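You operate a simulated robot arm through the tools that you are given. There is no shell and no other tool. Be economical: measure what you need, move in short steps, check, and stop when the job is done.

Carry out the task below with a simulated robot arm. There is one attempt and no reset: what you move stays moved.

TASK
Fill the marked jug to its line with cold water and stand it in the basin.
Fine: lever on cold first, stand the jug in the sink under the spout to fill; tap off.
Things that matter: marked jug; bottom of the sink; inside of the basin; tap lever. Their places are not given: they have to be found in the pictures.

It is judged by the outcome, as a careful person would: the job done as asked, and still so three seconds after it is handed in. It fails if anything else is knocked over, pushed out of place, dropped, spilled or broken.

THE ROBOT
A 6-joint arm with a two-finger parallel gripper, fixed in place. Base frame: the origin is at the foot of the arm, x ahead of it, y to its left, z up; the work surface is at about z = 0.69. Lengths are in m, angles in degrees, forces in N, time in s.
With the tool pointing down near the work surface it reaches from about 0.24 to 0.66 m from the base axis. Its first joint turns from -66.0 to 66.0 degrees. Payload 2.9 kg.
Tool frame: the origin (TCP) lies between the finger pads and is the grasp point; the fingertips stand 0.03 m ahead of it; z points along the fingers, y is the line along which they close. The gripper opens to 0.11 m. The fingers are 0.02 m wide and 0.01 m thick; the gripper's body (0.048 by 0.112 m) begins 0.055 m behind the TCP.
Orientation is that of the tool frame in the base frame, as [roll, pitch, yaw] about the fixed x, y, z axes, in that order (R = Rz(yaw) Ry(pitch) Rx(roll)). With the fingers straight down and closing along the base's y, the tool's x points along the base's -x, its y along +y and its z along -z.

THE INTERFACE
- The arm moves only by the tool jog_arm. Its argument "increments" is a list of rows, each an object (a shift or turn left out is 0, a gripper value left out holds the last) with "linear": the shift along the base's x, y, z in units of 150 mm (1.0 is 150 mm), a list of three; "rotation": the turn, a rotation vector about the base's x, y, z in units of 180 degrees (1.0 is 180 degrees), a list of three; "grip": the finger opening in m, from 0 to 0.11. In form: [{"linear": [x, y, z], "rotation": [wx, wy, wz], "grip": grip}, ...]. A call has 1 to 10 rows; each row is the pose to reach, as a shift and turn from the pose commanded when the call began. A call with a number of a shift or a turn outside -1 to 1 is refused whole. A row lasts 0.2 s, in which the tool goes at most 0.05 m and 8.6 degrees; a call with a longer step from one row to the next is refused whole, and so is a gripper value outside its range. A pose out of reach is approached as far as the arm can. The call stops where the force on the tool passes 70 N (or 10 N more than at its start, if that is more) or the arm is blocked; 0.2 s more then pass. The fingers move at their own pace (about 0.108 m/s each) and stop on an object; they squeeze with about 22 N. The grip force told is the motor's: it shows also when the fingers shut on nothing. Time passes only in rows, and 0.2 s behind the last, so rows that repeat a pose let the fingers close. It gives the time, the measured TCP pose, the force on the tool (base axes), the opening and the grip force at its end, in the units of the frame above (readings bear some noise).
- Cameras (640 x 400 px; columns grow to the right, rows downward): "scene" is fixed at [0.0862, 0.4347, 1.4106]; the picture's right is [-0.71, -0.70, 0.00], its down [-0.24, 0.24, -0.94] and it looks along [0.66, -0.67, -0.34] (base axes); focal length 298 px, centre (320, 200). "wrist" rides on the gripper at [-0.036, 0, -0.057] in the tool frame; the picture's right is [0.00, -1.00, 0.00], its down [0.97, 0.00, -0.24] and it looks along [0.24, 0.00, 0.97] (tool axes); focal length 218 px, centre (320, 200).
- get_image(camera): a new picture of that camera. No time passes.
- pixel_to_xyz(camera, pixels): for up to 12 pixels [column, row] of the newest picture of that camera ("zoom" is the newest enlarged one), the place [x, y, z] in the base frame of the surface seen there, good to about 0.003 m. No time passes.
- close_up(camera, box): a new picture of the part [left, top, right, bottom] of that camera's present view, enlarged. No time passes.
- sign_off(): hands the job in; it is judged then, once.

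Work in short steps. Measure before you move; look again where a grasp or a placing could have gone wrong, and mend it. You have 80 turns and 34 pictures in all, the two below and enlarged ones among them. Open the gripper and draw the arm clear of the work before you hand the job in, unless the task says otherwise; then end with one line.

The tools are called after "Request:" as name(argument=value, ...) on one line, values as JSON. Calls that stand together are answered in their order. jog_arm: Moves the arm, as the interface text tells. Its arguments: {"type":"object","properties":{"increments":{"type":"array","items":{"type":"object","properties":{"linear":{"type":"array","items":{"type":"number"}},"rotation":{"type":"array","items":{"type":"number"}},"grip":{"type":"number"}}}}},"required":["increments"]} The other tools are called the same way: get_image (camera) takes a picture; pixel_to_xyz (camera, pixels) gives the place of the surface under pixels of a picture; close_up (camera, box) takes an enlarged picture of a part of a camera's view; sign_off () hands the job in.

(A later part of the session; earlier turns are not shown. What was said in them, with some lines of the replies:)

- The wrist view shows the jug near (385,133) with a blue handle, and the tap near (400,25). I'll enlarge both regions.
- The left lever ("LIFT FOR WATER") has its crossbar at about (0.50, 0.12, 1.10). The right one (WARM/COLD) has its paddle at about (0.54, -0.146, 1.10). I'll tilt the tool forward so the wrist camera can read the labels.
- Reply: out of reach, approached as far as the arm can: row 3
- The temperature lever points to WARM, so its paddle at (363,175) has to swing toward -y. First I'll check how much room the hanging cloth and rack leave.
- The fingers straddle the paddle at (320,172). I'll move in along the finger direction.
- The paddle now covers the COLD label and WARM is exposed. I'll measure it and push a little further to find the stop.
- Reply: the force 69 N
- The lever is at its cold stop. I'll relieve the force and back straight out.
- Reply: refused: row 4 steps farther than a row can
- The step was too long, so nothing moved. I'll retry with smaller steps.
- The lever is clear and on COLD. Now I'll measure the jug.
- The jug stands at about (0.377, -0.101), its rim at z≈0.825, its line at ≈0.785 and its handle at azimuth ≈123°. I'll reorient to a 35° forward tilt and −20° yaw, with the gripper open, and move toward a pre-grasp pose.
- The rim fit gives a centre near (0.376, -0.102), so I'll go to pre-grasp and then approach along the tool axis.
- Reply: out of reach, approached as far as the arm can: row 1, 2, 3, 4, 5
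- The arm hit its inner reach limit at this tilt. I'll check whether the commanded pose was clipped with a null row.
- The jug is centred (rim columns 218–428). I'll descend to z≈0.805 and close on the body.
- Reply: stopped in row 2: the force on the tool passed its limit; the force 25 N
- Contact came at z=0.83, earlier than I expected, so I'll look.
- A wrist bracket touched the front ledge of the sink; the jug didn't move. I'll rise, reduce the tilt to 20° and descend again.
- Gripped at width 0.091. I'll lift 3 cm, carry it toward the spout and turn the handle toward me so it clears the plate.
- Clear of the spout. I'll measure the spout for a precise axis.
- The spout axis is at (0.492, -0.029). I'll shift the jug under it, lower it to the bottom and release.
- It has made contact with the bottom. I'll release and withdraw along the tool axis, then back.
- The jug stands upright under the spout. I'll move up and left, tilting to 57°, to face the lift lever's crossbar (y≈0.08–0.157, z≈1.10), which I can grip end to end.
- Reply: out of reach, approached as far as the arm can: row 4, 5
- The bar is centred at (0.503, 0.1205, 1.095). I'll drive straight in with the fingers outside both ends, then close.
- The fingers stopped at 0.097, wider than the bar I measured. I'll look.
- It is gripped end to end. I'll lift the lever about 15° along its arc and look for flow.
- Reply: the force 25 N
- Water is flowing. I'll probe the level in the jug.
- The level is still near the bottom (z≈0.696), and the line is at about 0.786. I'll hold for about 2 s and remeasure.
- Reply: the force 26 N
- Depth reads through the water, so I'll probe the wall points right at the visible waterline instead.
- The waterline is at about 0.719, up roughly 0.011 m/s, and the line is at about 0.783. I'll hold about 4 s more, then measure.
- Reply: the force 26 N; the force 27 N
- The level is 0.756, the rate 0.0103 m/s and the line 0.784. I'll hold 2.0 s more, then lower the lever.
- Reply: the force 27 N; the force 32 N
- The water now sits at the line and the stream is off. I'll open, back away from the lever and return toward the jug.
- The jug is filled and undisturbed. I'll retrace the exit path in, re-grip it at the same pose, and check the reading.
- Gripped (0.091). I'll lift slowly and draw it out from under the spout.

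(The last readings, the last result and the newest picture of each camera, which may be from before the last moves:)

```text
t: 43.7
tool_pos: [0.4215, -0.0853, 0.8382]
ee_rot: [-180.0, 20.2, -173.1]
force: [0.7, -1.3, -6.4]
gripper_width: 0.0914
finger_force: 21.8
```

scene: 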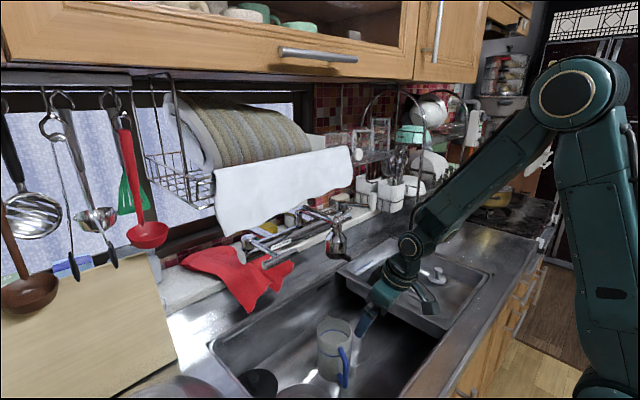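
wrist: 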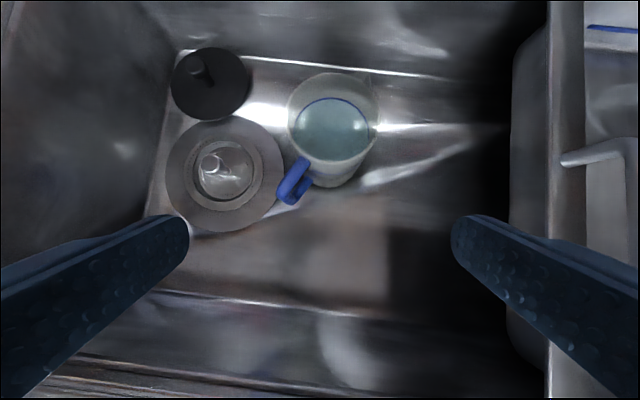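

The load is 6.4 N and the grip is steady. I'll draw back a bit more and rise.

Request:
jog_arm(increments=[{"linear": [-0.05, -0.03, 0.02]}, {"linear": [-0.11, -0.07, 0.08]}, {"linear": [-0.16, -0.1, 0.17]}, {"linear": [-0.19, -0.12, 0.28]}, {"linear": [-0.2, -0.13, 0.4]}, {"linear": [-0.2, -0.13, 0.52]}, {"linear": [-0.2, -0.13, 0.64]}, {"linear": [-0.2, -0.13, 0.76]}, {"linear": [-0.2, -0.13, 0.87]}, {"linear": [-0.2, -0.13, 0.95]}])

Request:
jog_arm(increments=[{"linear": [0, 0, 0.05]}, {"linear": [0, 0, 0.13]}, {"linear": [0, -0.02, 0.22]}, {"linear": [0, -0.05, 0.31], "rotation": [0, 0, -0.01]}, {"linear": [0.0, -0.1, 0.39], "rotation": [0, 0, -0.025]}, {"linear": [0.0, -0.17, 0.45], "rotation": [0, 0, -0.045]}, {"linear": [0.02, -0.25, 0.48], "rotation": [0, 0, -0.065]}, {"linear": [0.04, -0.34, 0.49], "rotation": [0, 0, -0.085]}, {"linear": [0.06, -0.43, 0.49], "rotation": [0, 0, -0.105]}, {"linear": [0.08, -0.5, 0.49], "rotation": [0, 0, -0.12]}])

```text
t: 45.9
tool_pos: [0.3908, -0.1044, 0.9804]
ee_rot: [179.9, 20.4, -173.1]
force: [0.2, -0.3, -6.0]
gripper_width: 0.0913
finger_force: 21.6
```

```text
t: 48.1
tool_pos: [0.4027, -0.1793, 1.0543]
ee_rot: [179.9, 20.4, 165.1]
force: [0.4, 0.2, -6.1]
gripper_width: 0.0914
finger_force: 22.1
```

Jug bottom is at about 0.937, above the basin handle at 0.89. I'll carry on across to the basin.

Request:
jog_arm(increments=[{"linear": [0.02, -0.06, 0], "rotation": [0, 0, -0.01]}, {"linear": [0.05, -0.15, 0], "rotation": [0, 0, -0.02]}, {"linear": [0.08, -0.25, 0], "rotation": [0, 0, -0.03]}, {"linear": [0.11, -0.36, 0], "rotation": [0, 0, -0.04]}, {"linear": [0.14, -0.47, 0], "rotation": [0, 0, -0.05]}, {"linear": [0.18, -0.58, 0], "rotation": [0, 0, -0.06]}, {"linear": [0.21, -0.69, 0], "rotation": [0, 0, -0.07]}, {"linear": [0.24, -0.8, 0], "rotation": [0, 0, -0.08]}, {"linear": [0.27, -0.9, 0], "rotation": [0, 0, -0.083]}, {"linear": [0.3, -0.97, 0], "rotation": [0, 0, -0.083]}])

Request:
jog_arm(increments=[{"linear": [0.03, -0.07, 0]}, {"linear": [0.05, -0.13, 0]}, {"linear": [0.05, -0.17, 0]}, {"linear": [0.05, -0.19, 0]}, {"linear": [0.05, -0.2, 0]}, {"linear": [0.05, -0.2, -0.04]}, {"linear": [0.05, -0.2, -0.12]}, {"linear": [0.05, -0.2, -0.2]}, {"linear": [0.05, -0.2, -0.26]}, {"linear": [0.05, -0.2, -0.3]}])

Request:
close_up(camera="scene", box=[300, 180, 540, 350])

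```text
t: 50.3
tool_pos: [0.4479, -0.3257, 1.054]
ee_rot: [179.9, 20.3, 150.4]
force: [-0.9, 0.1, -7.3]
gripper_width: 0.0916
finger_force: 21.8
```

```text
t: 52.5
tool_pos: [0.4551, -0.3541, 1.0075]
ee_rot: [179.9, 20.2, 150.4]
force: [1.2, 0.1, -6.0]
gripper_width: 0.091
finger_force: 22.4
```

```text
2.35 times, centred on (420, 265) of scene
```

zoom: 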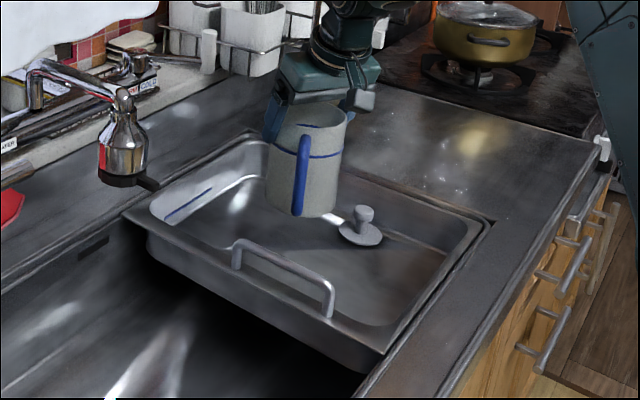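

The jug is over the basin floor and clear of the plug. I'll lower it slowly to just above the floor (expected touch at TCP z≈0.910).

Request:
jog_arm(increments=[{"linear": [0, 0, -0.03]}, {"linear": [0, 0, -0.09]}, {"linear": [0, 0, -0.17]}, {"linear": [0, 0, -0.25]}, {"linear": [0, 0, -0.33]}, {"linear": [0, 0, -0.41]}, {"linear": [0, 0, -0.48]}, {"linear": [0, 0, -0.54]}, {"linear": [0, 0, -0.58]}, {"linear": [0, 0, -0.6]}])

Request:
jog_arm(increments=[{"linear": [0, 0, -0.01]}, {"linear": [0, 0, -0.015]}, {"linear": [0, 0, -0.02]}])

```text
t: 54.7
tool_pos: [0.4563, -0.3554, 0.9191]
ee_rot: [179.9, 20.3, 150.4]
force: [0.3, 1.5, -5.6]
gripper_width: 0.0914
finger_force: 22.0
```

```text
t: 55.5
tool_pos: [0.4563, -0.3541, 0.9162]
ee_rot: [-180.0, 20.4, 150.3]
force: [0.0, 0.1, -6.5]
gripper_width: 0.0911
finger_force: 22.4
```

Request:
jog_arm(increments=[{"linear": [0, 0, -0.01]}, {"linear": [0, 0, -0.02]}, {"linear": [0, 0, -0.03]}, {"linear": [0, 0, -0.03]}])

```text
t: 56.5
tool_pos: [0.4562, -0.3547, 0.9118]
ee_rot: [179.8, 20.3, 150.3]
force: [0.0, 0.3, -6.3]
gripper_width: 0.091
finger_force: 21.9
```

Request:
jog_arm(increments=[{"linear": [0, 0, -0.006]}, {"linear": [0, 0, -0.012]}, {"linear": [0, 0, -0.016]}, {"linear": [0, 0, -0.016]}])

```text
t: 57.5
tool_pos: [0.4569, -0.3538, 0.9081]
ee_rot: [179.9, 20.4, 150.4]
force: [0.6, 1.1, -6.2]
gripper_width: 0.0916
finger_force: 22.5
```

Request:
jog_arm(increments=[{"linear": [0, 0, -0.006]}, {"linear": [0, 0, -0.012]}, {"linear": [0, 0, -0.012]}])

```text
t: 58.3
tool_pos: [0.4577, -0.3552, 0.9089]
ee_rot: [180.0, 20.4, 150.3]
force: [-3.6, 0.1, 5.8]
gripper_width: 0.0914
finger_force: 22.4
```

It has touched down on the basin floor. I'll release and withdraw along the tool axis.

Request:
jog_arm(increments=[{"linear": [0, 0, 0.005], "grip": 0.11}, {"linear": [0, 0, 0.005], "grip": 0.11}, {"linear": [0, 0, 0.005], "grip": 0.11}, {"linear": [-0.03, 0.017, 0.1]}, {"linear": [-0.08, 0.045, 0.25]}, {"linear": [-0.14, 0.08, 0.45]}, {"linear": [-0.22, 0.13, 0.7]}, {"linear": [-0.35, 0.2, 0.95]}, {"linear": [-0.6, 0.3, 1.0]}, {"linear": [-0.6, 0.3, 1.0]}])

Request:
get_image(camera="scene")

```text
t: 60.5
tool_pos: [0.3661, -0.3094, 1.0556]
ee_rot: [179.9, 20.3, 150.4]
force: [-0.7, -0.2, 0.3]
gripper_width: 0.1101
finger_force: 0.1
```

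```text
0 pictures are left
```

scene: 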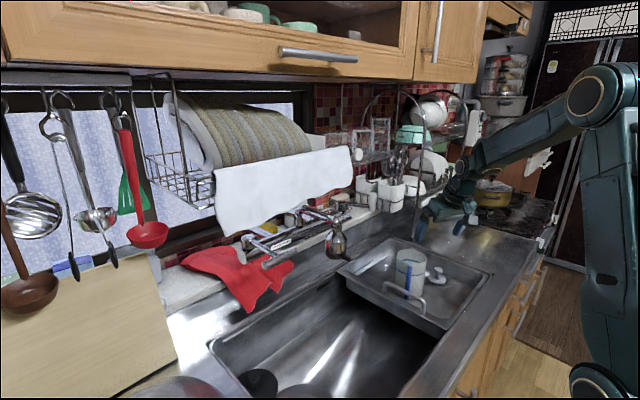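

The jug stands upright in the basin, the tap is off, and the arm is clear with the gripper open. I'm handing in the job.

Request:
sign_off()

```text
The job is handed in.
```

The marked jug is filled to its line with cold water and standing upright in the basin; the tap is off.
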